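You operate a simulated robot arm through the tools that you are given. There is no shell and no other tool. Be economical: measure what you need, move in short steps, check, and stop when the job is done.

You run a simulated robot arm. Do the job below in one go: nothing can be reset, and whatever is moved stays where it is left.

JOB
Fetch the blue filter cartridge from the tall carton and stand it on the top of the black cabinet.

The check looks at the end state, three seconds after you hand in, the way a careful person would. Anything else that was tipped, shoved, dropped, spilled or broken makes it a failure.

ROBOT AND FRAMES
A 7-joint arm with a two-finger parallel gripper on a trunk, on a base that drives. Base frame: it is fixed to the floor where the robot stands at the start and does not move with it; the origin is under the middle of the robot, x ahead of it, y to its left, z up. Units: mm, degrees, N and s.
With the tool pointing down near the work surface it reaches from about 100 to 580 mm from the robot's upright axis, wherever it stands. Its first joint turns from -115.0 to 115.0 degrees. Places, roughly: top of the black cabinet [-100, -1200, 900]. Payload 3.91 kg.
The tool frame sits at the grasp point between the pads (the TCP): z along the fingers, y along the line on which they close. The tips reach 30 mm beyond it. The gripper opens to 110 mm. The fingers are 20 mm wide and 10 mm thick; the gripper's body (48 by 112 mm) begins 55 mm behind the TCP.
Orientation is told as [roll, pitch, yaw] about the base's x, y, z axes, in that order, counted from this pose: with the fingers straight down and closing along the base's y, the tool's x points along the base's -x, its y along +y and its z along -z.

CONTROLS
- The arm moves only by the tool step_arm. Its argument "commands" is a list of rows, each a list of 7 numbers: the shift along the base's x, y, z in units of 25 mm (1.0 is 25 mm), then the turn, a rotation vector about the base's x, y, z in units of 6 degrees (1.0 is 6 degrees), then the finger opening in mm, from 0 to 110. In form: [[x, y, z, rx, ry, rz, hand], ...]. A call has 1 to 20 rows; each row shifts and turns the commanded pose from where the row before left it. A call with a number of a shift or a turn outside -1 to 1 is refused whole. A row lasts 0.2 s, in which the tool goes at most 50 mm and 8.6 degrees; a call with a longer step from one row to the next is refused whole, and so is a gripper value outside its range. Where a pose cannot be reached the arm comes as near as it can. A force on the tool above 40 N (or 10 N above the force at the start of the call, whichever is more), or a blocked arm, ends the call early, and 0.2 s more pass. Each finger travels about 108 mm/s and halts on what it meets, pressing with about 32 N; the grip force reading is that of the motor and also rises with nothing between the fingers. The clock runs only during rows and for 0.2 s after the last one: add rows that do not move to give the fingers time. It gives the time, the measured TCP pose, the force on the tool (base axes), the opening and the grip force at its end, in the units of the frame above (readings bear some noise), and new pictures: "show" is both (left out), scene, wrist or none.
- Cameras (640 x 400 px; columns grow to the right, rows downward): "scene" is now at [-17.9, 79.6, 1368.9]; the picture's right is [-0.86, -0.50, 0.00], its down [-0.33, 0.56, -0.76] and it looks along [0.38, -0.66, -0.65] (base axes); focal length 227 px, centre (320, 200). "wrist" rides on the gripper at [72, 17, -103] in the tool frame; the picture's right is [-0.23, 0.97, 0.00], its down [-0.76, -0.18, -0.62] and it looks along [-0.61, -0.14, 0.78] (tool axes); focal length 222 px, centre (320, 200). There is no depth. A picture from a camera that has moved, and an enlarged one, comes with that camera's place and axes in the base frame and with its lens.
- lift_body(by): slides the trunk up (or, below 0, down) by that many mm; the arm and the scene camera ride with it, the base frame stays. It gives what a move gives, with no picture.
- roll_base(legs): drives the robot by 1 to 6 legs, each [ahead, turn to the left] in mm and degrees, along the robot's own axes; the way and the turn of a leg run together, so that a leg with both is an arc; at most 1500 mm and 180 degrees a leg. The arm and the cameras ride along, it lands a little off, and it stops where it bumps. It gives what a move gives, and a new picture of the scene camera.
- turn_head(pan, tilt): turns the head with the scene camera to pan (to the left, within 155 degrees either way) and tilt (down, from -29 to 69), counted from straight ahead of the robot. It gives what a move gives, and a new picture of the scene camera.
- zoom(camera, box): a new picture of the part [left, top, right, bottom] of that camera's present view, enlarged. It takes no simulated time.
- job_done(): hands the job in; it is judged then, once.

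Work in short steps. Places have to be worked out from the pictures, the camera data and where the tool is seen: move nearer, look again, correct. Check each grasp and each placing, and mend what went wrong. You have 120 turns and 170 pictures in all, those below and enlarged ones among them. Open the gripper and draw the arm clear of the work before you hand the job in, unless the task says otherwise.

The tools are called after ">>>" as a command line: name --pt "numbers of a row" for each row, then --argument value for the rest, lists and objects as JSON in quotes. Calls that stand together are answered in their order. step_arm: Moves the arm, as the interface text tells. Its arguments: {"type":"object","properties":{"commands":{"type":"array"},"show":{"type":"string","enum":["both","scene","wrist","none"]}},"required":["commands"]} The other tools are called the same way: lift_body (by) slides the trunk up or down; roll_base (legs) drives the base; turn_head (pan, tilt) turns the head that bears the scene camera; zoom (camera, box) takes an enlarged picture of a part of a camera's view; job_done () hands the job in.

At the start:

```text
time_s: 0.0
tool_pos: [25.0, -471.4, 1169.2]
tcp_rot: [0.1, 0.0, 0.0]
force: [0.4, 1.5, -0.9]
finger_gap: 110.0
grip_force: 0.0
trunk travel left (down, up): [-475.0, 515.0]
robot x, y, heading: [-2.0, 2.9, -0.0]
head pan, tilt: [-59.7, 40.6]
```

scene: 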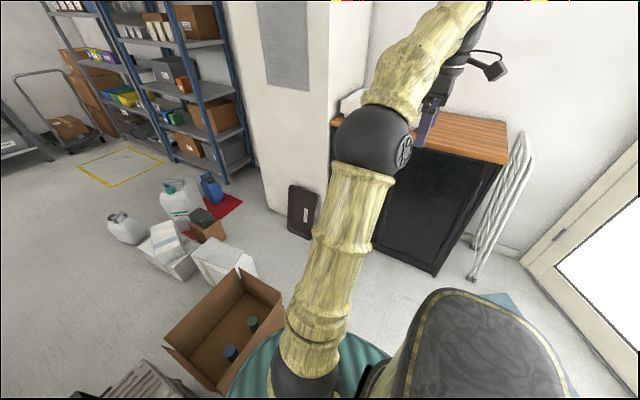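
wrist: 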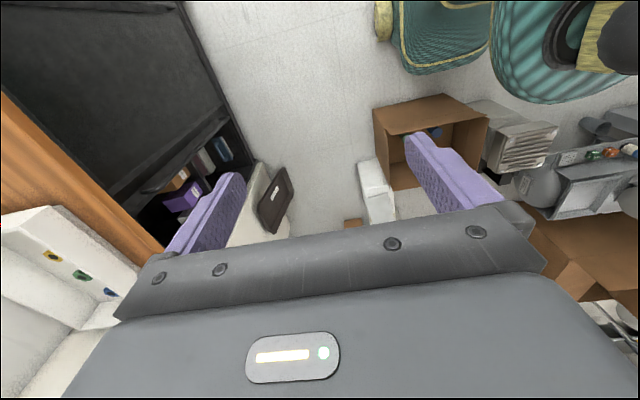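

The carton with a blue and a green item seems to stand on the floor ahead of the robot. I turn the head to look at it better.

>>> turn_head --pan -5 --tilt 60

>>> turn_head --pan -95 --tilt 35

```text
time_s: 1.2
tool_pos: [26.0, -471.1, 1169.2]
tcp_rot: [0.0, 0.0, 0.1]
force: [0.7, 0.0, -0.3]
finger_gap: 110.1
grip_force: 0.0
trunk travel left (down, up): [-475.0, 515.0]
robot x, y, heading: [2.7, 2.7, -0.0]
head pan, tilt: [-5.0, 60.0]
camera scene: at [5.8, 146.8, 1343.0], right [-0.09, -1.0, 0.0], down [-0.86, 0.08, -0.5], along [0.5, -0.04, -0.87], focal length 227 px, centre (320, 200)
```

scene: 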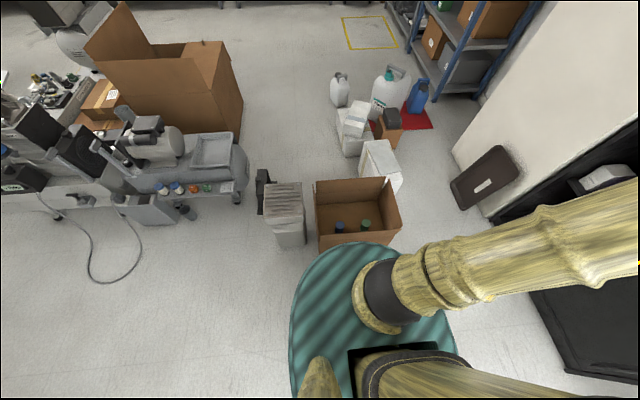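

```text
time_s: 2.9
tool_pos: [25.0, -470.6, 1168.9]
tcp_rot: [0.0, 0.1, 0.0]
force: [0.2, 0.5, 0.2]
finger_gap: 109.9
grip_force: 0.1
trunk travel left (down, up): [-475.0, 515.0]
robot x, y, heading: [-0.8, -1.0, 0.1]
head pan, tilt: [-95.0, 35.0]
camera scene: at [-68.2, 64.9, 1377.3], right [-1.0, 0.09, 0.0], down [0.05, 0.57, -0.82], along [-0.07, -0.82, -0.57], focal length 227 px, centre (320, 200)
```

scene: 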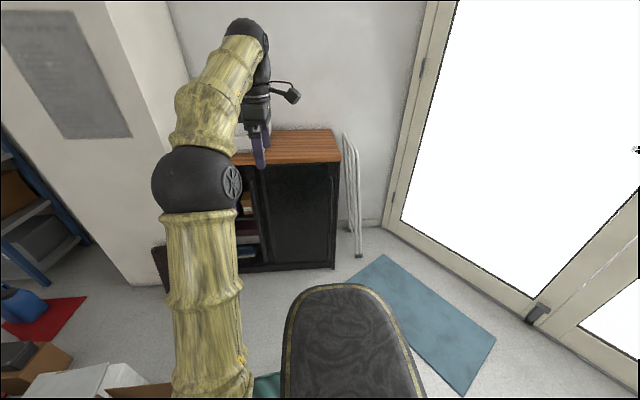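

Now I zoom in on the carton from the head looking ahead.

>>> turn_head --pan -5 --tilt 60

>>> zoom --camera "scene" --box '[250, 130, 430, 260]'

```text
time_s: 4.5
tool_pos: [25.8, -470.9, 1169.3]
tcp_rot: [0.0, 0.0, 0.1]
force: [0.5, 0.1, 0.3]
finger_gap: 109.9
grip_force: 0.0
trunk travel left (down, up): [-475.0, 515.0]
robot x, y, heading: [-0.8, 2.8, 0.0]
head pan, tilt: [-5.0, 60.0]
camera scene: at [5.8, 146.8, 1343.0], right [-0.09, -1.0, 0.0], down [-0.86, 0.08, -0.5], along [0.5, -0.04, -0.87], focal length 227 px, centre (320, 200)
```

scene: 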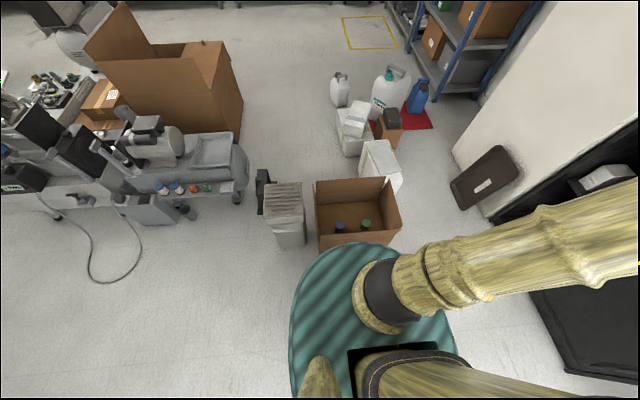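

```text
3.08 times, centred on (340, 195) of scene
camera zoom: at [5.8, 146.8, 1343.0], right [-0.09, -1.0, 0.0], down [-0.86, 0.08, -0.5], along [0.5, -0.04, -0.87], focal length 700 px, centre (258, 215)
```

zoom: 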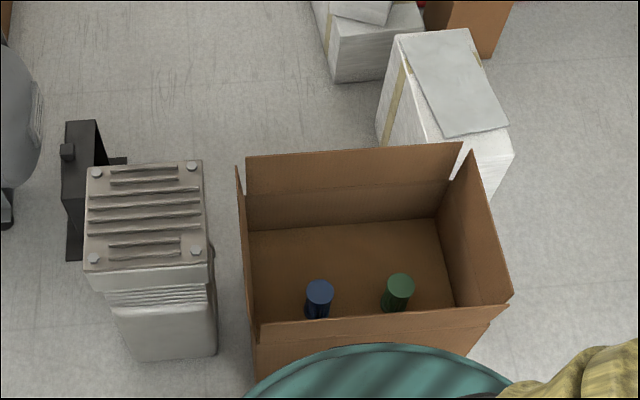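

There is a second, larger open carton further left; I raise the trunk to look into both before choosing.

>>> lift_body --by 500

>>> turn_head --pan 10 --tilt 55

>>> zoom --camera "scene" --box '[100, 0, 300, 160]'

```text
refused: 500 is not a number from -400 to 400
```

```text
time_s: 5.3
tool_pos: [24.8, -470.4, 1168.6]
tcp_rot: [0.0, 0.1, 0.0]
force: [0.3, -0.4, -0.2]
finger_gap: 110.0
grip_force: 0.2
trunk travel left (down, up): [-475.0, 515.0]
robot x, y, heading: [1.5, -3.2, 0.2]
head pan, tilt: [10.0, 55.0]
camera scene: at [10.4, 165.1, 1349.1], right [0.17, -0.98, 0.0], down [-0.81, -0.14, -0.57], along [0.56, 0.1, -0.82], focal length 227 px, centre (320, 200)
```

scene: 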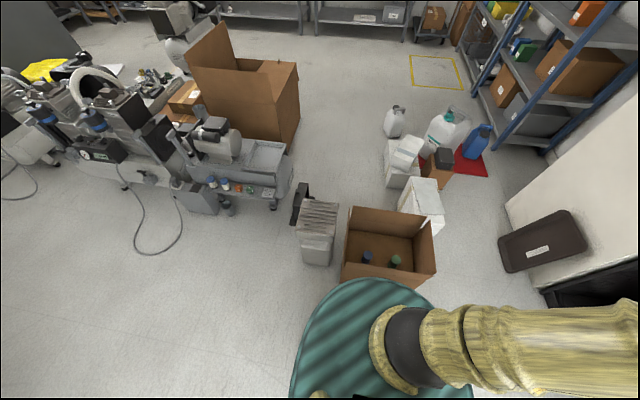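

```text
2.50 times, centred on (200, 80) of scene
camera zoom: at [10.4, 165.1, 1349.1], right [0.17, -0.98, 0.0], down [-0.81, -0.14, -0.57], along [0.56, 0.1, -0.82], focal length 568 px, centre (620, 500)
```

zoom: 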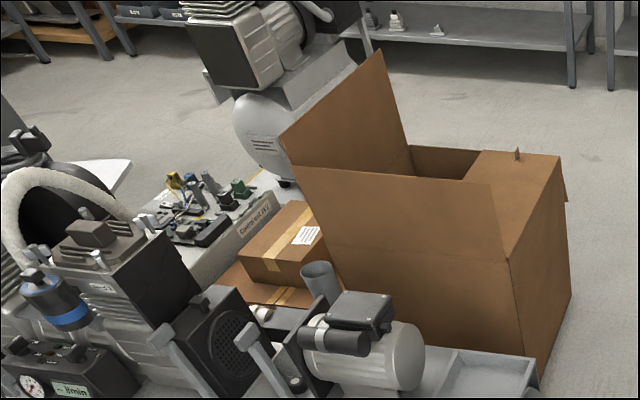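

Lift by 400 and look again.

>>> lift_body --by 400

>>> turn_head --pan 10 --tilt 55

>>> zoom --camera "scene" --box '[130, 0, 330, 160]'

>>> zoom --camera "scene" --box '[280, 150, 460, 270]'

```text
time_s: 9.1
tool_pos: [25.2, -471.2, 1569.0]
tcp_rot: [0.0, -0.1, 0.0]
force: [-0.6, 0.3, -0.2]
finger_gap: 110.1
grip_force: 0.0
trunk travel left (down, up): [-875.0, 115.0]
robot x, y, heading: [-3.4, 0.7, 0.0]
head pan, tilt: [10.0, 55.0]
```

```text
time_s: 9.7
tool_pos: [24.9, -470.8, 1570.1]
tcp_rot: [0.0, 0.1, 0.0]
force: [-1.3, -0.7, 0.5]
finger_gap: 109.9
grip_force: 0.0
trunk travel left (down, up): [-875.0, 115.0]
robot x, y, heading: [1.8, -1.9, 0.2]
head pan, tilt: [10.0, 55.0]
camera scene: at [10.4, 165.1, 1749.1], right [0.17, -0.98, 0.0], down [-0.81, -0.14, -0.57], along [0.56, 0.1, -0.82], focal length 227 px, centre (320, 200)
```

scene: 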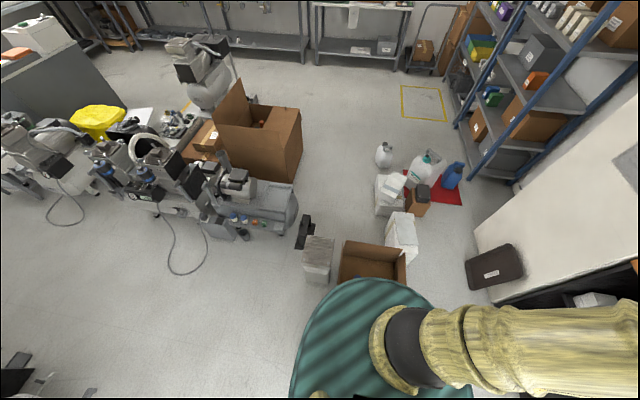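

```text
2.50 times, centred on (230, 80) of scene
camera zoom: at [10.4, 165.1, 1749.1], right [0.17, -0.98, 0.0], down [-0.81, -0.14, -0.57], along [0.56, 0.1, -0.82], focal length 568 px, centre (545, 500)
```

zoom: 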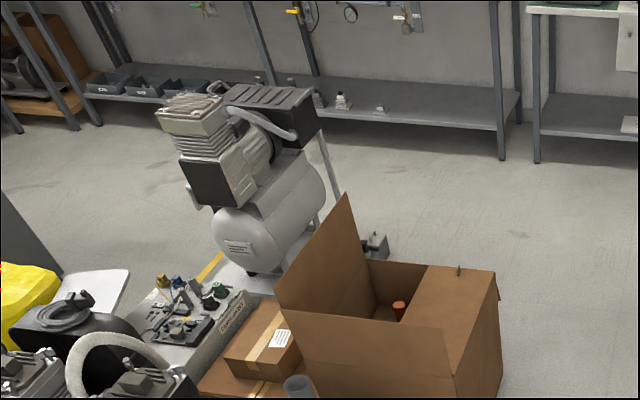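

```text
3.33 times, centred on (370, 210) of scene
camera zoom: at [10.4, 165.1, 1749.1], right [0.17, -0.98, 0.0], down [-0.81, -0.14, -0.57], along [0.56, 0.1, -0.82], focal length 758 px, centre (153, 167)
```

zoom: 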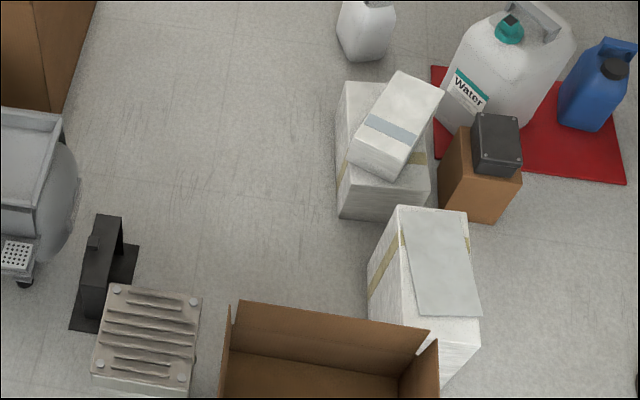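

The far carton holds something orange; I raise the trunk to the top to see further inside, and zoom at the near carton from the wrist camera.

>>> lift_body --by 112

>>> zoom --camera "scene" --box '[200, 60, 320, 180]'

>>> zoom --camera "wrist" --box '[320, 40, 560, 200]'

```text
time_s: 11.2
tool_pos: [24.8, -471.0, 1680.8]
tcp_rot: [0.0, 0.0, 0.0]
force: [0.2, 0.4, 0.2]
finger_gap: 110.0
grip_force: 0.1
trunk travel left (down, up): [-987.0, 3.0]
robot x, y, heading: [-2.9, 1.5, 0.2]
head pan, tilt: [10.0, 55.0]
```

```text
3.33 times, centred on (260, 120) of scene
camera zoom: at [10.5, 165.1, 1861.1], right [0.17, -0.98, 0.0], down [-0.81, -0.14, -0.57], along [0.56, 0.1, -0.82], focal length 758 px, centre (520, 467)
```

zoom: 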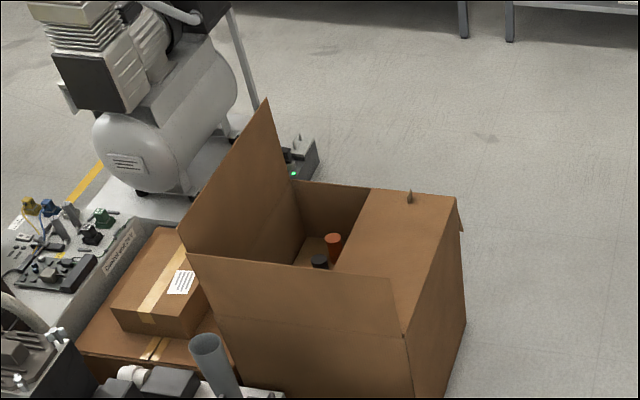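

```text
2.50 times, centred on (440, 120) of wrist
camera zoom: at [-48.0, -453.5, 1783.5], right [0.23, 0.97, 0.0], down [0.76, -0.18, 0.62], along [0.61, -0.14, -0.78], focal length 555 px, centre (20, 400)
```

zoom: 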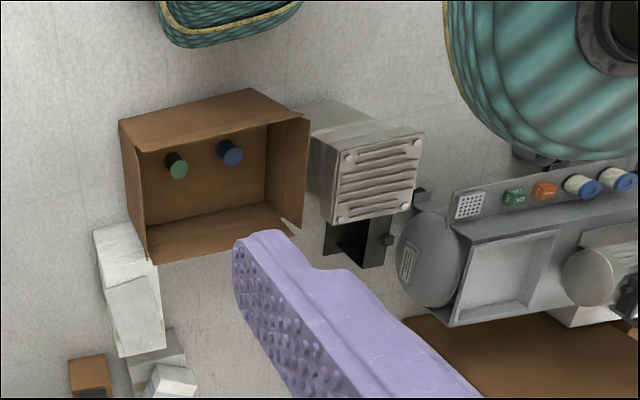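

Zoom deeper into the far carton.

>>> zoom --camera "scene" --box '[248, 90, 278, 110]'

>>> zoom --camera "wrist" --box '[360, 70, 450, 150]'

```text
16.00 times, centred on (263, 100) of scene
camera zoom: at [10.5, 165.1, 1861.1], right [0.17, -0.98, 0.0], down [-0.81, -0.14, -0.57], along [0.56, 0.1, -0.82], focal length 3638 px, centre (1232, 1800)
```

zoom: 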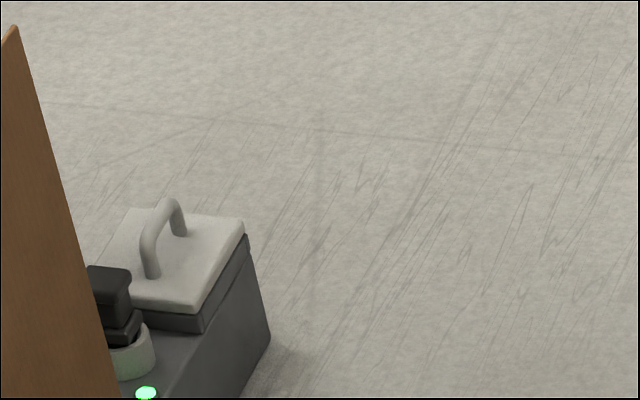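

```text
5.00 times, centred on (405, 110) of wrist
camera zoom: at [-48.0, -453.5, 1783.5], right [0.23, 0.97, 0.0], down [0.76, -0.18, 0.62], along [0.61, -0.14, -0.78], focal length 1111 px, centre (-105, 650)
```

zoom: 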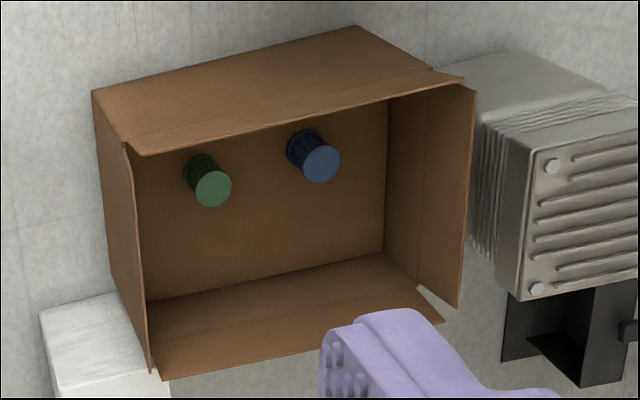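

>>> zoom --camera "scene" --box '[284, 126, 314, 146]'

>>> zoom --camera "scene" --box '[284, 114, 344, 154]'

```text
16.00 times, centred on (299, 136) of scene
camera zoom: at [10.5, 165.1, 1861.1], right [0.17, -0.98, 0.0], down [-0.81, -0.14, -0.57], along [0.56, 0.1, -0.82], focal length 3638 px, centre (656, 1224)
```

zoom: 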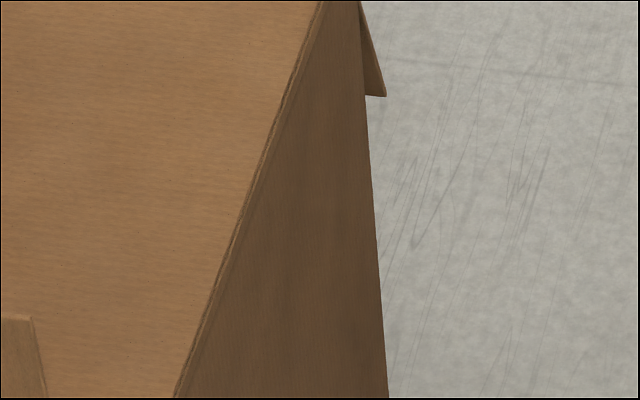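

```text
10.00 times, centred on (314, 134) of scene
camera zoom: at [10.5, 165.1, 1861.1], right [0.17, -0.98, 0.0], down [-0.81, -0.14, -0.57], along [0.56, 0.1, -0.82], focal length 2274 px, centre (380, 860)
```

zoom: 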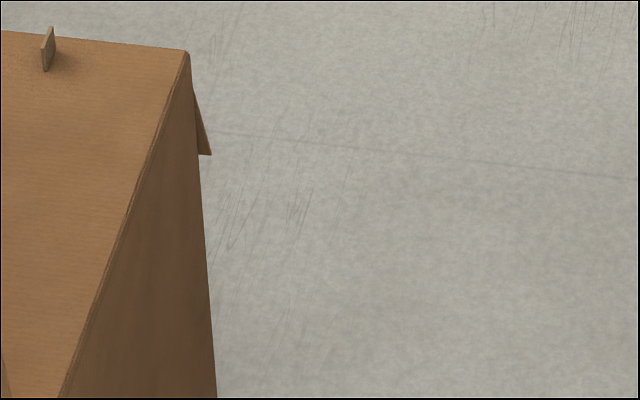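

>>> zoom --camera "scene" --box '[245, 125, 281, 148]'

```text
16.00 times, centred on (263, 136) of scene
camera zoom: at [10.5, 165.1, 1861.1], right [0.17, -0.98, 0.0], down [-0.81, -0.14, -0.57], along [0.56, 0.1, -0.82], focal length 3638 px, centre (1232, 1216)
```

zoom: 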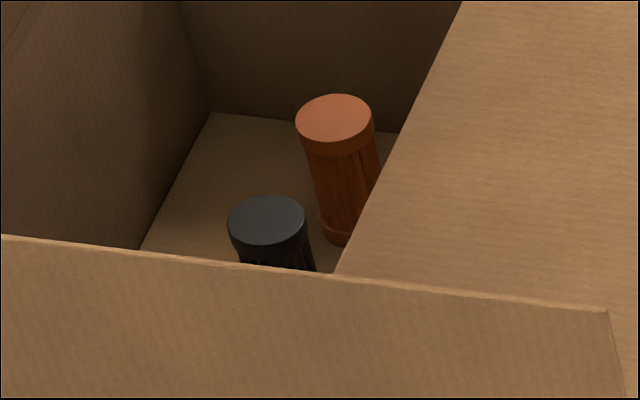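

The far carton (about 440 mm tall, half covered) also holds cartridges (orange, dark), while the near one is about 290 mm. I need a better look, so I survey the floor for driving routes.

>>> turn_head --pan 60 --tilt 50

>>> turn_head --pan -20 --tilt 50

>>> turn_head --pan 15 --tilt 35

```text
time_s: 12.3
tool_pos: [25.3, -470.3, 1679.7]
tcp_rot: [0.1, 0.0, 0.0]
force: [-0.6, 0.2, -0.1]
finger_gap: 109.8
grip_force: 0.1
trunk travel left (down, up): [-987.0, 3.0]
robot x, y, heading: [-3.6, -0.5, 0.1]
head pan, tilt: [60.0, 50.0]
camera scene: at [-21.9, 219.2, 1867.6], right [0.87, -0.5, 0.0], down [-0.38, -0.66, -0.64], along [0.32, 0.56, -0.77], focal length 227 px, centre (320, 200)
```

scene: 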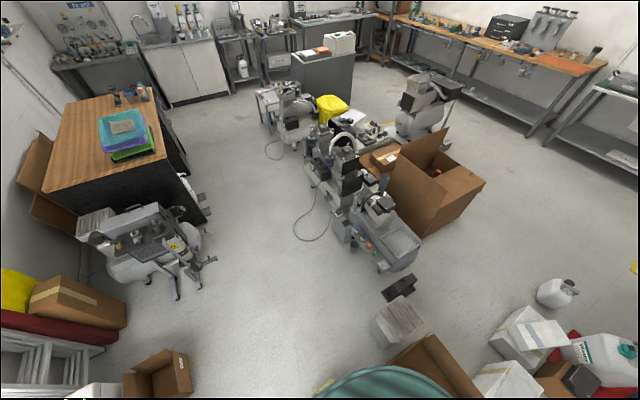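

```text
time_s: 13.9
tool_pos: [24.3, -470.4, 1680.1]
tcp_rot: [-0.1, 0.0, 0.0]
force: [0.7, -0.3, -0.5]
finger_gap: 110.2
grip_force: 0.0
trunk travel left (down, up): [-987.0, 3.0]
robot x, y, heading: [-3.9, 1.2, -0.1]
head pan, tilt: [-20.0, 50.0]
camera scene: at [11.8, 126.4, 1867.6], right [-0.34, -0.94, 0.0], down [-0.72, 0.26, -0.64], along [0.6, -0.22, -0.77], focal length 227 px, centre (320, 200)
```

scene: 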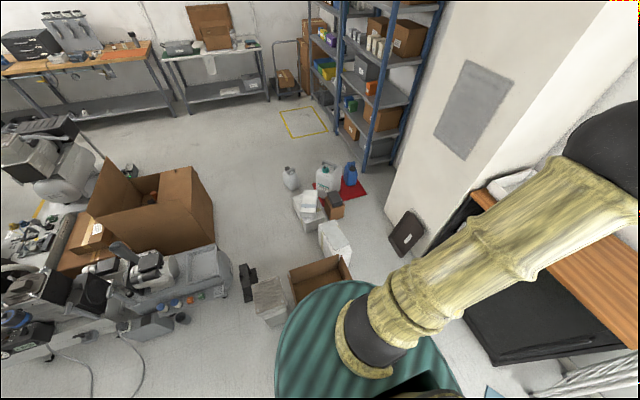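

```text
time_s: 14.9
tool_pos: [25.9, -471.1, 1681.7]
tcp_rot: [0.0, 0.1, 0.0]
force: [-0.4, 0.5, -0.1]
finger_gap: 109.9
grip_force: 0.1
trunk travel left (down, up): [-987.0, 3.0]
robot x, y, heading: [-1.3, -1.5, -0.0]
head pan, tilt: [15.0, 35.0]
camera scene: at [24.6, 175.3, 1889.3], right [0.26, -0.97, 0.0], down [-0.55, -0.15, -0.82], along [0.79, 0.21, -0.57], focal length 227 px, centre (320, 200)
```

scene: 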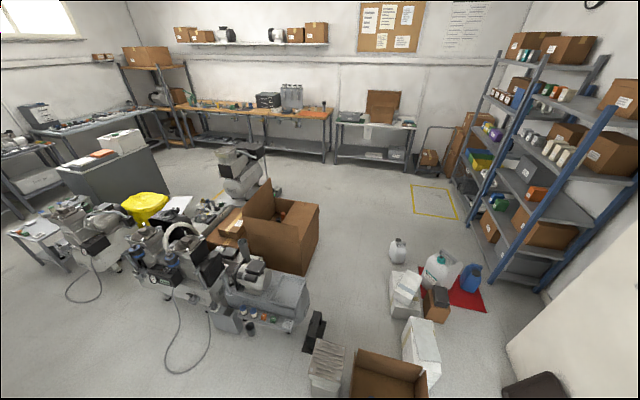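

There is another open carton to the left of the robot; I look at it too.

>>> turn_head --pan 90 --tilt 60

>>> turn_head --pan 145 --tilt 50

```text
time_s: 16.4
tool_pos: [24.7, -470.6, 1681.6]
tcp_rot: [0.1, -0.1, 0.0]
force: [-0.2, 0.9, -0.1]
finger_gap: 110.1
grip_force: 0.0
trunk travel left (down, up): [-987.0, 3.0]
robot x, y, heading: [2.1, 0.6, 0.0]
head pan, tilt: [90.0, 60.0]
camera scene: at [-60.5, 219.3, 1855.1], right [1.0, 0.0, 0.0], down [0.0, -0.87, -0.5], along [0.0, 0.5, -0.87], focal length 227 px, centre (320, 200)
```

scene: 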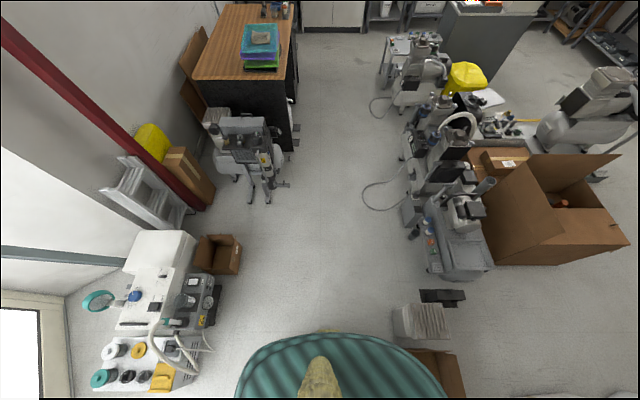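

```text
time_s: 17.6
tool_pos: [24.9, -469.7, 1680.8]
tcp_rot: [0.0, 0.0, -0.1]
force: [1.4, 0.1, 0.1]
finger_gap: 110.2
grip_force: 0.1
trunk travel left (down, up): [-987.0, 3.0]
robot x, y, heading: [1.4, 0.9, -0.0]
head pan, tilt: [145.0, 50.0]
camera scene: at [-123.6, 196.9, 1867.6], right [0.57, 0.82, 0.0], down [0.63, -0.44, -0.64], along [-0.53, 0.37, -0.77], focal length 227 px, centre (320, 200)
```

scene: 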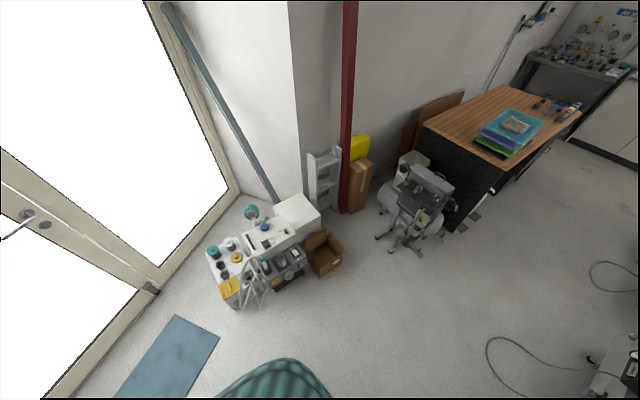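

The base seems about 480 mm across and the far carton is walled in by clutter. Before deciding I swing the wrist camera forward, high, to look steeper into the far carton and down into the near one.

>>> step_arm --pt "1 1 0 0 0 0 110" --pt "1 1 0 0 0 0 110" --pt "1 1 0 0 0 0 110" --pt "1 1 0 0 0 0 110" --pt "1 1 0 0 0 0 110" --pt "1 1 0 0 0 0 110" --pt "1 1 0 0 0 0 110" --pt "1 1 0 0 0 0 110" --pt "1 1 0 0 0 0 110" --pt "1 1 0 0 0 0 110" --pt "1 1 0 0 0 0 110" --pt "1 1 0 0 0 0 110" --pt "1 1 0 0 0 0 110" --pt "1 1 0 0 0 0 110" --pt "1 1 0 0 0 0 110" --pt "0 1 0 0 0 0 110" --pt "0 1 0 0 0 0 110" --pt "0 1 0 0 0 0 110" --pt "0 1 0 0 0 0 110" --pt "0 0 0 0 0 0 110" --show "wrist"

```text
time_s: 21.8
tool_pos: [401.1, 4.4, 1681.4]
tcp_rot: [0.1, -0.1, 0.0]
force: [0.4, -0.5, -0.2]
finger_gap: 110.2
grip_force: 0.0
trunk travel left (down, up): [-987.0, 3.0]
robot x, y, heading: [0.7, -4.2, 0.0]
head pan, tilt: [145.0, 50.0]
camera wrist: at [327.8, 21.3, 1783.3], right [0.23, 0.97, 0.0], down [0.76, -0.18, 0.62], along [0.61, -0.14, -0.78], focal length 222 px, centre (320, 200)
```

wrist: 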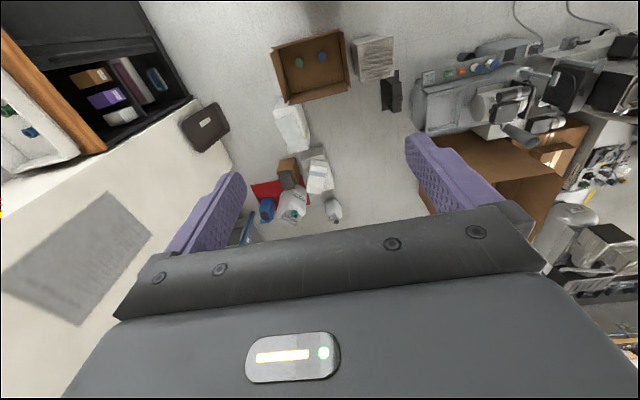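

Yaw the wrist about 50° left so the far carton appears between the fingers, and go up as well.

>>> step_arm --pt "0 1 1 0 0 1 110" --pt "0 1 1 0 0 1 110" --pt "0 1 1 0 0 1 110" --pt "0 1 1 0 0 1 110" --pt "0 1 1 0 0 1 110" --pt "0 1 1 0 0 1 110" --pt "0 1 1 0 0 1 110" --pt "0 1 1 0 0 1 110" --pt "0 0 0 0 0 0 110" --show "wrist"

```text
time_s: 23.8
tool_pos: [358.5, 184.3, 1745.4]
tcp_rot: [0.1, -0.2, 48.1]
force: [-0.8, -0.3, 0.0]
finger_gap: 109.9
grip_force: 0.1
out of reach, approached as far as the arm can: row 3, 4, 5, 6, 7, 8
trunk travel left (down, up): [-987.0, 3.0]
robot x, y, heading: [-3.6, 2.1, -0.0]
head pan, tilt: [145.0, 50.0]
camera wrist: at [297.2, 142.4, 1846.8], right [-0.57, 0.82, 0.0], down [0.64, 0.45, 0.63], along [0.51, 0.36, -0.78], focal length 222 px, centre (320, 200)
```

wrist: 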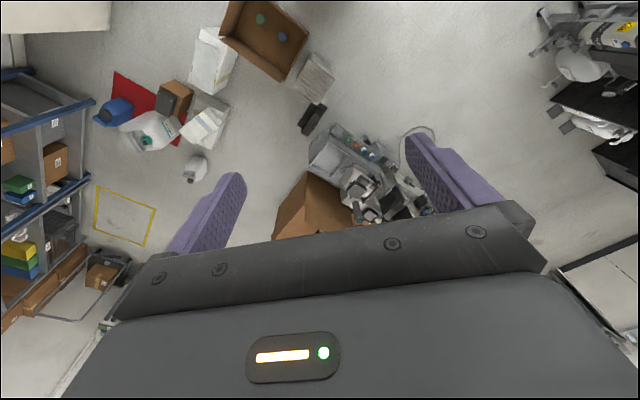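

Pitch the camera up about 24°.

>>> step_arm --pt "0 0 0 0.59 -0.8 0 110" --pt "0 0 0 0.59 -0.8 0 110" --pt "0 0 0 0.59 -0.8 0 110" --pt "0 0 0 0.59 -0.8 0 110" --pt "0 0 0 0 0 0 110" --show "wrist"

```text
time_s: 25.0
tool_pos: [359.3, 186.0, 1744.2]
tcp_rot: [-5.1, -23.2, 49.1]
force: [0.4, 0.1, 0.2]
finger_gap: 109.9
grip_force: 0.0
trunk travel left (down, up): [-987.0, 3.0]
robot x, y, heading: [0.7, -0.1, 0.1]
head pan, tilt: [145.0, 50.0]
camera wrist: at [270.1, 122.2, 1807.5], right [-0.57, 0.82, 0.01], down [0.39, 0.26, 0.89], along [0.72, 0.51, -0.46], focal length 222 px, centre (320, 200)
```

wrist: 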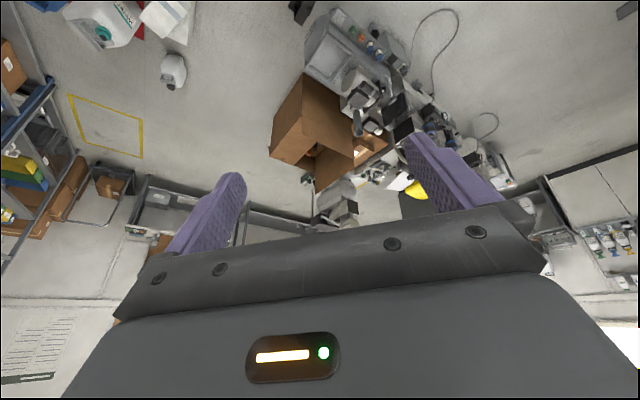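

>>> zoom --camera "wrist" --box '[260, 60, 420, 200]'

>>> zoom --camera "wrist" --box '[295, 130, 345, 170]'

```text
2.86 times, centred on (340, 130) of wrist
camera zoom: at [270.1, 122.2, 1807.5], right [-0.57, 0.82, 0.01], down [0.39, 0.26, 0.89], along [0.72, 0.51, -0.46], focal length 635 px, centre (263, 400)
```

zoom: 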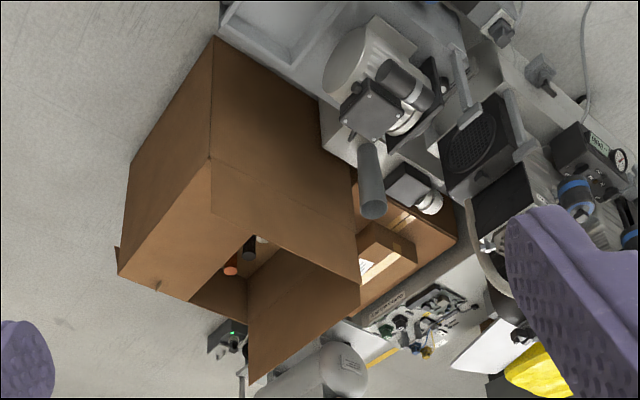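

```text
10.00 times, centred on (320, 150) of wrist
camera zoom: at [270.1, 122.2, 1807.5], right [-0.57, 0.82, 0.01], down [0.39, 0.26, 0.89], along [0.72, 0.51, -0.46], focal length 2221 px, centre (320, 700)
```

zoom: 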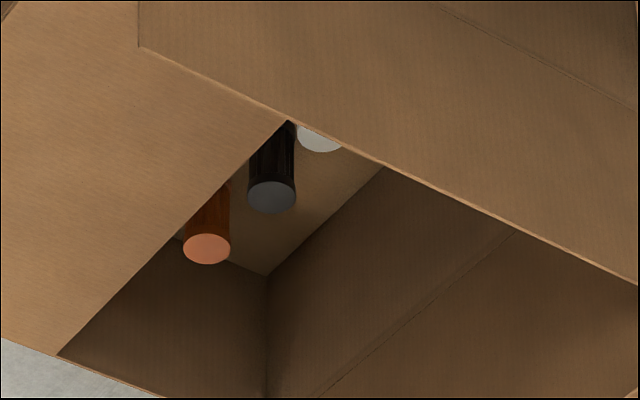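

The far carton shows only orange, black and white cartridges and no passage to it; triangulation shows the floor at z≈160, the near carton's rim at about z 430+, and the blue cartridge (top z≈238) at about [490, 2], within reach. I straighten the tool, bring yaw to 90° and centre over it, then lower the trunk.

>>> step_arm --pt "0 0 0 -0.59 0.8 0 80" --pt "0 0 0 -0.59 0.8 0 80" --pt "0 0 0 -0.59 0.8 0 80" --pt "0 0 0 -0.59 0.8 0 80" --pt "0 -1 -1 0 0 1 80" --pt "0 -1 -1 0 0 1 80" --pt "0 -1 -1 0 0 1 80" --pt "0 -1 -1 0 0 1 80" --pt "0 -1 -1 0 0 1 80" --pt "0 -1 -1 0 0 1 80" --pt "0 -1 -1 0 0 1 80" --pt "0 0 -1 0 0 0 80" --pt "0 0 -1 0 0 0 80" --pt "0 0 -1 0 0 0 80" --pt "0 0 0 0 0 0 80" --show "none"

>>> lift_body --by -400

>>> turn_head --pan 0 --tilt 60

```text
time_s: 28.2
tool_pos: [357.4, 9.7, 1493.7]
tcp_rot: [0.0, 0.0, 90.1]
force: [0.7, 0.2, -0.5]
finger_gap: 79.6
grip_force: 0.0
trunk travel left (down, up): [-987.0, 3.0]
robot x, y, heading: [0.7, -1.2, 0.2]
head pan, tilt: [145.0, 50.0]
```

```text
time_s: 32.0
tool_pos: [358.0, 9.3, 1094.3]
tcp_rot: [0.0, 0.0, 90.0]
force: [0.0, 0.3, -0.2]
finger_gap: 80.1
grip_force: 0.0
trunk travel left (down, up): [-587.0, 403.0]
robot x, y, heading: [1.0, 1.9, 0.0]
head pan, tilt: [145.0, 50.0]
```

```text
time_s: 34.3
tool_pos: [357.6, 10.4, 1092.9]
tcp_rot: [0.0, 0.0, 90.1]
force: [0.0, -0.1, -0.5]
finger_gap: 80.0
grip_force: 0.0
trunk travel left (down, up): [-587.0, 403.0]
robot x, y, heading: [-1.9, 0.0, 0.1]
head pan, tilt: [0.0, 60.0]
camera scene: at [6.1, 152.8, 1455.0], right [0.0, -1.0, 0.0], down [-0.87, 0.0, -0.5], along [0.5, 0.0, -0.87], focal length 227 px, centre (320, 200)
```

scene: 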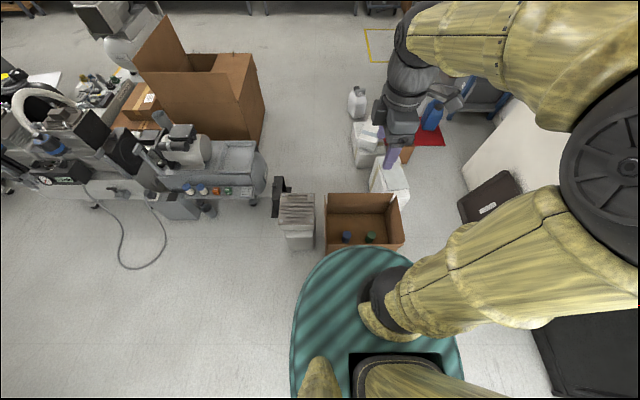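

Clear so far; I move to x≈490 and take a wrist picture looking down in the carton.

>>> step_arm --pt "1 0 -1 0 0 0 80" --pt "1 0 -1 0 0 0 80" --pt "1 0 -1 0 0 0 80" --pt "1 0 -1 0 0 0 80" --pt "1 0 -1 0 0 0 80" --pt "0.25 -0.3 -1 0 0 0 80" --pt "0 0 -1 0 0 0 80" --pt "0 0 -1 0 0 0 80" --pt "0 0 0 0 0 0 80" --show "wrist"

```text
time_s: 36.3
tool_pos: [490.2, 3.0, 894.1]
tcp_rot: [0.1, 0.0, 90.1]
force: [-1.1, -0.4, -0.2]
finger_gap: 79.8
grip_force: 0.1
trunk travel left (down, up): [-587.0, 403.0]
robot x, y, heading: [-3.1, 0.5, -0.1]
head pan, tilt: [0.0, 60.0]
camera wrist: at [471.8, -69.6, 996.7], right [-0.97, 0.23, 0.0], down [0.18, 0.76, 0.62], along [0.14, 0.61, -0.78], focal length 222 px, centre (320, 200)
```

wrist: 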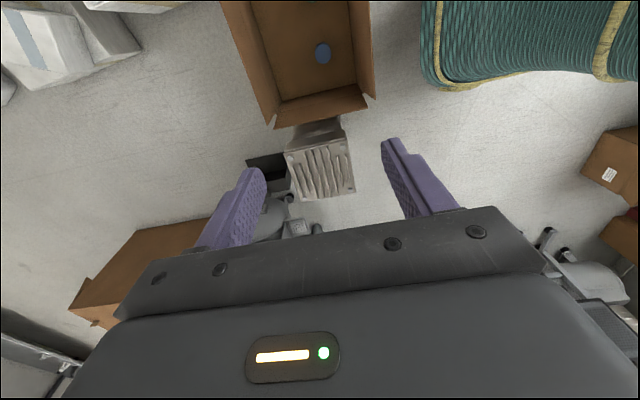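

Blue appears at about [478, 0]; lower by trunk to just above rim and look again.

>>> lift_body --by -350

>>> step_arm --pt "-0.5 0 0 0 0 0 80" --pt "0 0 0 0 0 0 80"

```text
time_s: 39.7
tool_pos: [489.9, 2.0, 544.2]
tcp_rot: [0.0, 0.1, 90.0]
force: [0.5, 0.4, 0.7]
finger_gap: 80.1
grip_force: 0.1
trunk travel left (down, up): [-237.0, 753.0]
robot x, y, heading: [-1.6, -1.5, 0.1]
head pan, tilt: [0.0, 60.0]
```

```text
time_s: 40.3
tool_pos: [477.1, 2.5, 543.5]
tcp_rot: [0.0, 0.0, 90.0]
force: [0.1, -0.2, -0.3]
finger_gap: 80.0
grip_force: 0.0
trunk travel left (down, up): [-237.0, 753.0]
robot x, y, heading: [-0.1, -0.1, 0.1]
head pan, tilt: [0.0, 60.0]
camera scene: at [6.1, 152.7, 1105.0], right [0.0, -1.0, 0.0], down [-0.87, 0.0, -0.5], along [0.5, 0.0, -0.87], focal length 227 px, centre (320, 200)
camera wrist: at [458.7, -69.9, 647.1], right [-0.97, 0.23, 0.0], down [0.18, 0.76, 0.62], along [0.14, 0.61, -0.78], focal length 222 px, centre (320, 200)
```

scene: 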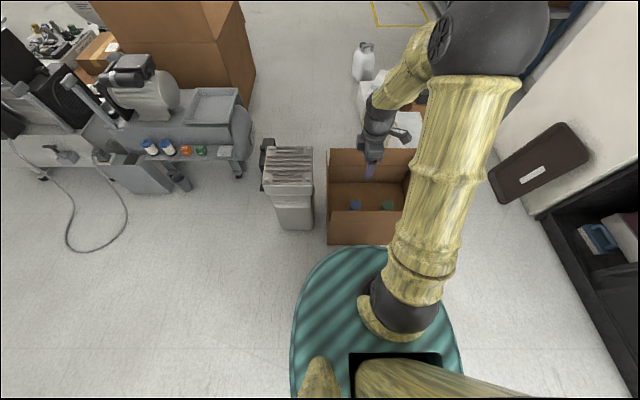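
wrist: 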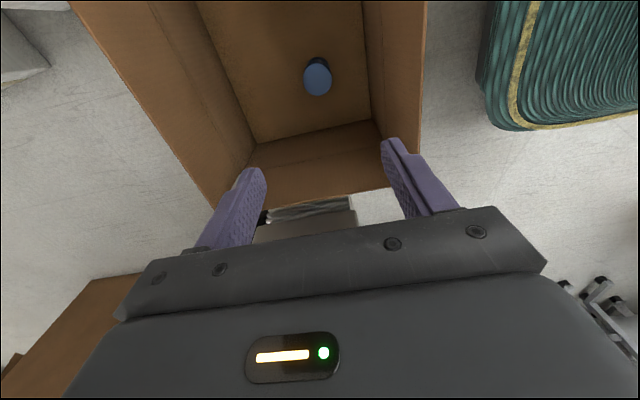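

The blue is at about [476, 0], interior x 386–645. Lower another 170 mm with the tool inside the carton and check.

>>> lift_body --by -170

>>> step_arm --pt "0 0 0 0 0 0 80"

```text
time_s: 42.3
tool_pos: [475.9, 2.0, 374.3]
tcp_rot: [0.1, 0.0, 90.1]
force: [0.4, 1.1, 0.0]
finger_gap: 80.0
grip_force: 0.1
trunk travel left (down, up): [-67.0, 923.0]
robot x, y, heading: [-4.2, 2.2, 0.0]
head pan, tilt: [0.0, 60.0]
```

```text
time_s: 42.7
tool_pos: [475.4, 2.2, 374.8]
tcp_rot: [0.0, 0.0, 90.0]
force: [-0.4, -0.7, 0.6]
finger_gap: 79.9
grip_force: 0.0
trunk travel left (down, up): [-67.0, 923.0]
robot x, y, heading: [-0.8, -1.0, 0.1]
head pan, tilt: [0.0, 60.0]
camera scene: at [6.1, 152.7, 935.0], right [0.0, -1.0, 0.0], down [-0.87, 0.0, -0.5], along [0.5, 0.0, -0.87], focal length 227 px, centre (320, 200)
camera wrist: at [458.8, -69.8, 477.2], right [-0.97, 0.23, 0.0], down [0.18, 0.76, 0.62], along [0.14, 0.61, -0.78], focal length 222 px, centre (320, 200)
```

scene: 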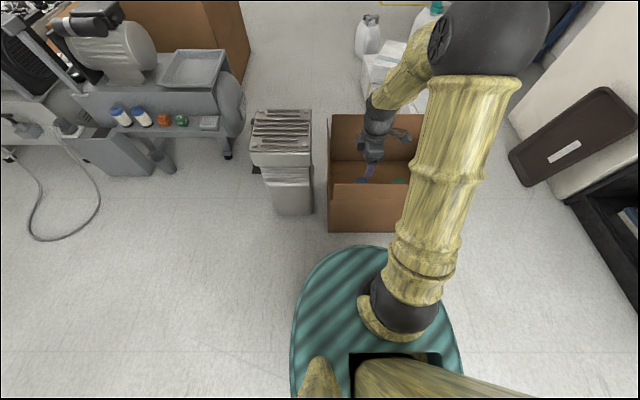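
wrist: 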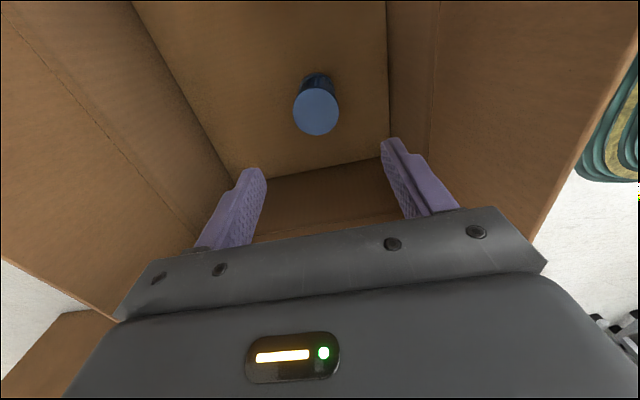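

Blue refined to [477, 0], top z≈243, diameter ≈48. Descend with the arm to TCP z≈215.

>>> step_arm --pt "0.08 -0.08 -1 0 0 0 80" --pt "0 0 -1 0 0 0 80" --pt "0 0 -1 0 0 0 80" --pt "0 0 -1 0 0 0 80" --pt "0 0 -0.8 0 0 0 80" --pt "0 0 0 0 0 0 80" --show "wrist"

```text
time_s: 44.1
tool_pos: [478.0, -0.4, 255.1]
tcp_rot: [0.1, 0.0, 90.0]
force: [-0.4, -1.0, 0.0]
finger_gap: 79.9
grip_force: 0.2
trunk travel left (down, up): [-67.0, 923.0]
robot x, y, heading: [0.9, 1.1, 0.1]
head pan, tilt: [0.0, 60.0]
camera wrist: at [460.7, -71.1, 357.4], right [-0.97, 0.23, 0.0], down [0.18, 0.76, 0.62], along [0.14, 0.61, -0.78], focal length 222 px, centre (320, 200)
```

wrist: 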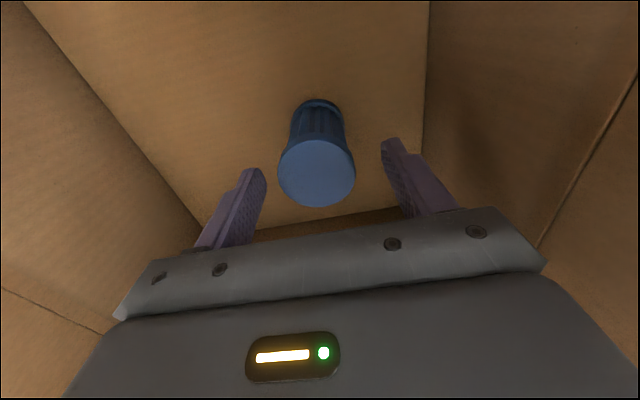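

Fingers straddle the cartridge symmetrically. Down 45 mm more and close.

>>> step_arm --pt "0 0 -0.9 0 0 0 80" --pt "0 0 -0.9 0 0 0 80" --pt "0 0 0 0 0 0 80" --pt "0 0 0 0 0 0 60" --pt "0 0 0 0 0 0 40" --pt "0 0 0 0 0 0 30" --pt "0 0 0 0 0 0 30" --show "wrist"

```text
time_s: 45.7
tool_pos: [478.2, 0.6, 210.8]
tcp_rot: [0.0, 0.1, 90.0]
force: [0.3, 0.4, 0.8]
finger_gap: 43.9
grip_force: 31.7
trunk travel left (down, up): [-67.0, 923.0]
robot x, y, heading: [0.6, 1.7, 0.2]
head pan, tilt: [0.0, 60.0]
camera wrist: at [461.0, -71.2, 312.6], right [-0.97, 0.23, 0.0], down [0.18, 0.76, 0.62], along [0.14, 0.61, -0.78], focal length 222 px, centre (320, 200)
```

wrist: 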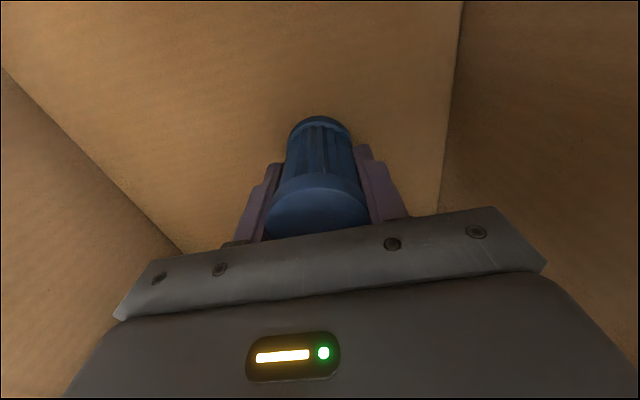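

Gripped at 44 mm on the ribbed body. Lift straight up 100 mm with the arm, then the trunk.

>>> step_arm --pt "0 0 0.5 0 0 0 30" --pt "0 0 1 0 0 0 30" --pt "0 0 1 0 0 0 30" --pt "0 0 1 0 0 0 30" --pt "0 0 1 0 0 0 30" --pt "0 0 1 0 0 0 30" --pt "0 0 0 0 0 0 30" --show "wrist"

>>> lift_body --by 400

>>> lift_body --by 380

>>> turn_head --pan -60 --tilt 55

```text
time_s: 47.3
tool_pos: [477.9, 0.5, 348.3]
tcp_rot: [0.0, 0.0, 89.9]
force: [0.6, -0.8, 0.4]
finger_gap: 44.0
grip_force: 32.2
trunk travel left (down, up): [-67.0, 923.0]
robot x, y, heading: [-2.0, 0.5, -0.1]
head pan, tilt: [0.0, 60.0]
camera wrist: at [460.2, -71.8, 450.6], right [-0.97, 0.23, 0.0], down [0.18, 0.76, 0.62], along [0.14, 0.61, -0.78], focal length 222 px, centre (320, 200)
```

wrist: 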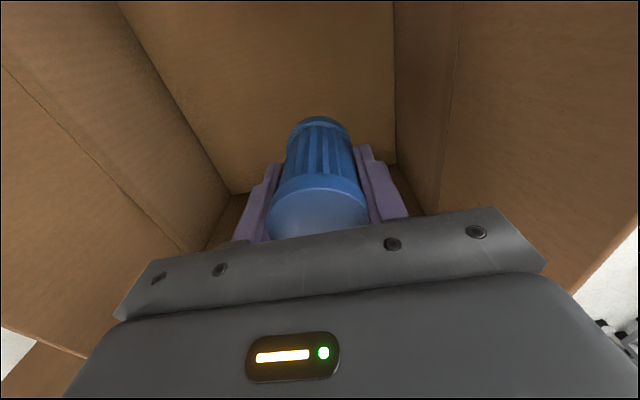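

```text
time_s: 51.1
tool_pos: [477.5, 0.7, 748.2]
tcp_rot: [0.0, 0.1, 90.0]
force: [0.5, 0.9, -1.1]
finger_gap: 43.8
grip_force: 31.9
trunk travel left (down, up): [-467.0, 523.0]
robot x, y, heading: [0.6, 3.1, 0.1]
head pan, tilt: [0.0, 60.0]
```

```text
time_s: 54.8
tool_pos: [478.0, 0.9, 1128.8]
tcp_rot: [0.1, 0.0, 90.0]
force: [-0.5, -0.1, -1.1]
finger_gap: 43.9
grip_force: 32.0
trunk travel left (down, up): [-847.0, 143.0]
robot x, y, heading: [-4.1, 2.0, -0.0]
head pan, tilt: [0.0, 60.0]
```

```text
time_s: 56.1
tool_pos: [477.0, 0.3, 1128.3]
tcp_rot: [-0.1, 0.0, 90.0]
force: [-0.1, 0.6, -0.9]
finger_gap: 44.0
grip_force: 32.2
trunk travel left (down, up): [-847.0, 143.0]
robot x, y, heading: [-1.4, 0.1, 0.2]
head pan, tilt: [-60.0, 55.0]
camera scene: at [-24.2, 90.4, 1721.1], right [-0.87, -0.5, 0.0], down [-0.41, 0.71, -0.57], along [0.29, -0.5, -0.82], focal length 227 px, centre (320, 200)
```

scene: 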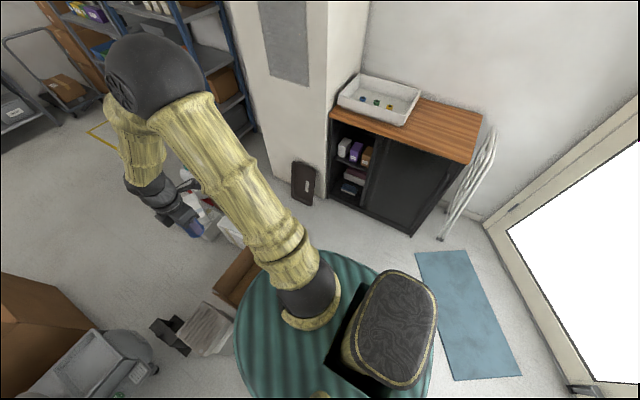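

Cartridge is held. The free part of the cabinet top is x −270…90, y −960…−1430, with a parts tray at x>110. I turn right 95° first, then check.

>>> roll_base --legs '[[0, -95]]'

>>> turn_head --pan 0 --tilt 45

```text
time_s: 60.5
tool_pos: [-38.7, -476.8, 1128.6]
tcp_rot: [0.0, 0.0, -4.8]
force: [-0.2, 0.1, -0.5]
finger_gap: 43.7
grip_force: 32.3
trunk travel left (down, up): [-847.0, 143.0]
robot x, y, heading: [2.2, -0.6, -95.0]
head pan, tilt: [-60.0, 55.0]
camera scene: at [91.5, 15.6, 1721.1], right [-0.42, 0.91, 0.0], down [0.74, 0.35, -0.57], along [-0.52, -0.24, -0.82], focal length 227 px, centre (320, 200)
```

scene: 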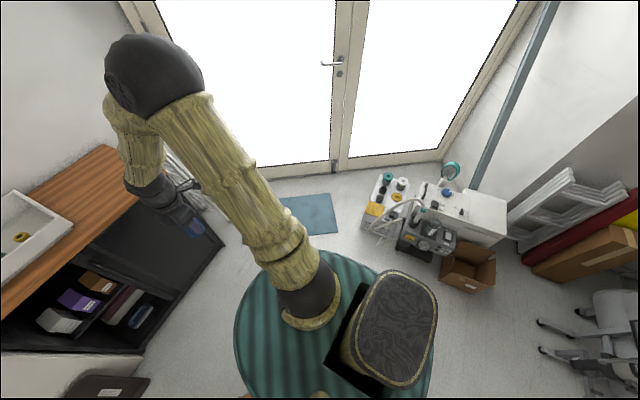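

```text
time_s: 61.8
tool_pos: [-40.5, -477.2, 1127.4]
tcp_rot: [0.0, 0.0, -4.9]
force: [-0.3, -0.1, -0.9]
finger_gap: 43.7
grip_force: 32.3
trunk travel left (down, up): [-847.0, 143.0]
robot x, y, heading: [5.4, -5.3, -94.9]
head pan, tilt: [0.0, 45.0]
camera scene: at [149.9, -34.9, 1734.5], right [-1.0, 0.09, 0.0], down [0.06, 0.7, -0.71], along [-0.06, -0.7, -0.71], focal length 227 px, centre (320, 200)
```

scene: 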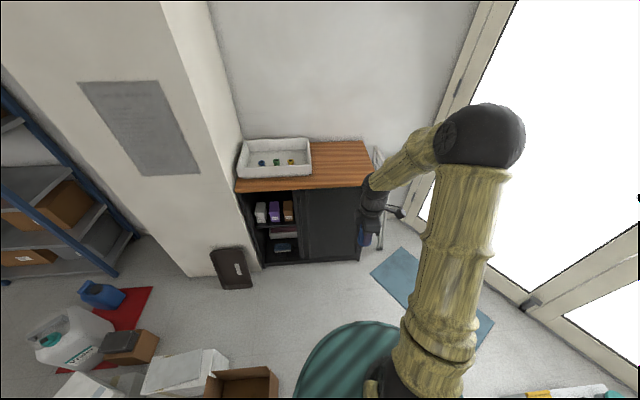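

Path ahead is clear; drive 590 mm toward the cabinet with the tool at z≈1128, well above the top (~900).

>>> roll_base --legs '[[590, 0]]'

>>> step_arm --pt "0 0 0 0 0 0 30" --show "wrist"

```text
time_s: 65.1
tool_pos: [-93.4, -1069.5, 1127.4]
tcp_rot: [0.0, -0.1, -5.0]
force: [0.3, 0.0, -0.7]
finger_gap: 43.7
grip_force: 31.6
trunk travel left (down, up): [-847.0, 143.0]
robot x, y, heading: [-54.7, -595.1, -95.3]
head pan, tilt: [0.0, 45.0]
camera scene: at [97.5, -630.0, 1734.5], right [-1.0, 0.09, 0.0], down [0.06, 0.7, -0.71], along [-0.06, -0.7, -0.71], focal length 227 px, centre (320, 200)
```

scene: 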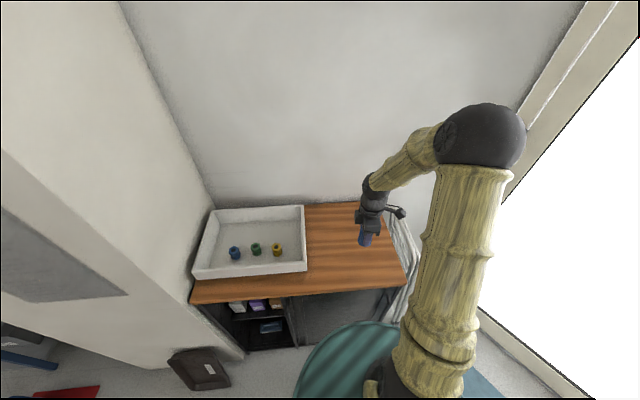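

```text
time_s: 65.5
tool_pos: [-93.8, -1070.0, 1128.4]
tcp_rot: [-0.1, 0.0, -5.1]
force: [-0.1, -0.3, -1.0]
finger_gap: 44.1
grip_force: 32.0
trunk travel left (down, up): [-847.0, 143.0]
robot x, y, heading: [-52.3, -591.7, -95.5]
head pan, tilt: [0.0, 45.0]
camera wrist: at [-165.6, -1046.2, 1230.3], right [0.31, 0.95, 0.0], down [0.74, -0.25, 0.62], along [0.59, -0.19, -0.78], focal length 222 px, centre (320, 200)
```

wrist: 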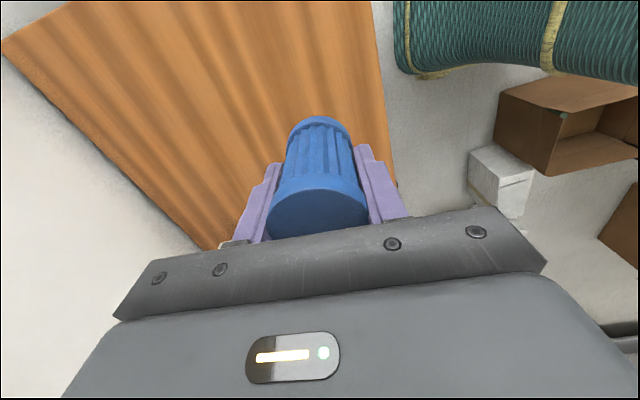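

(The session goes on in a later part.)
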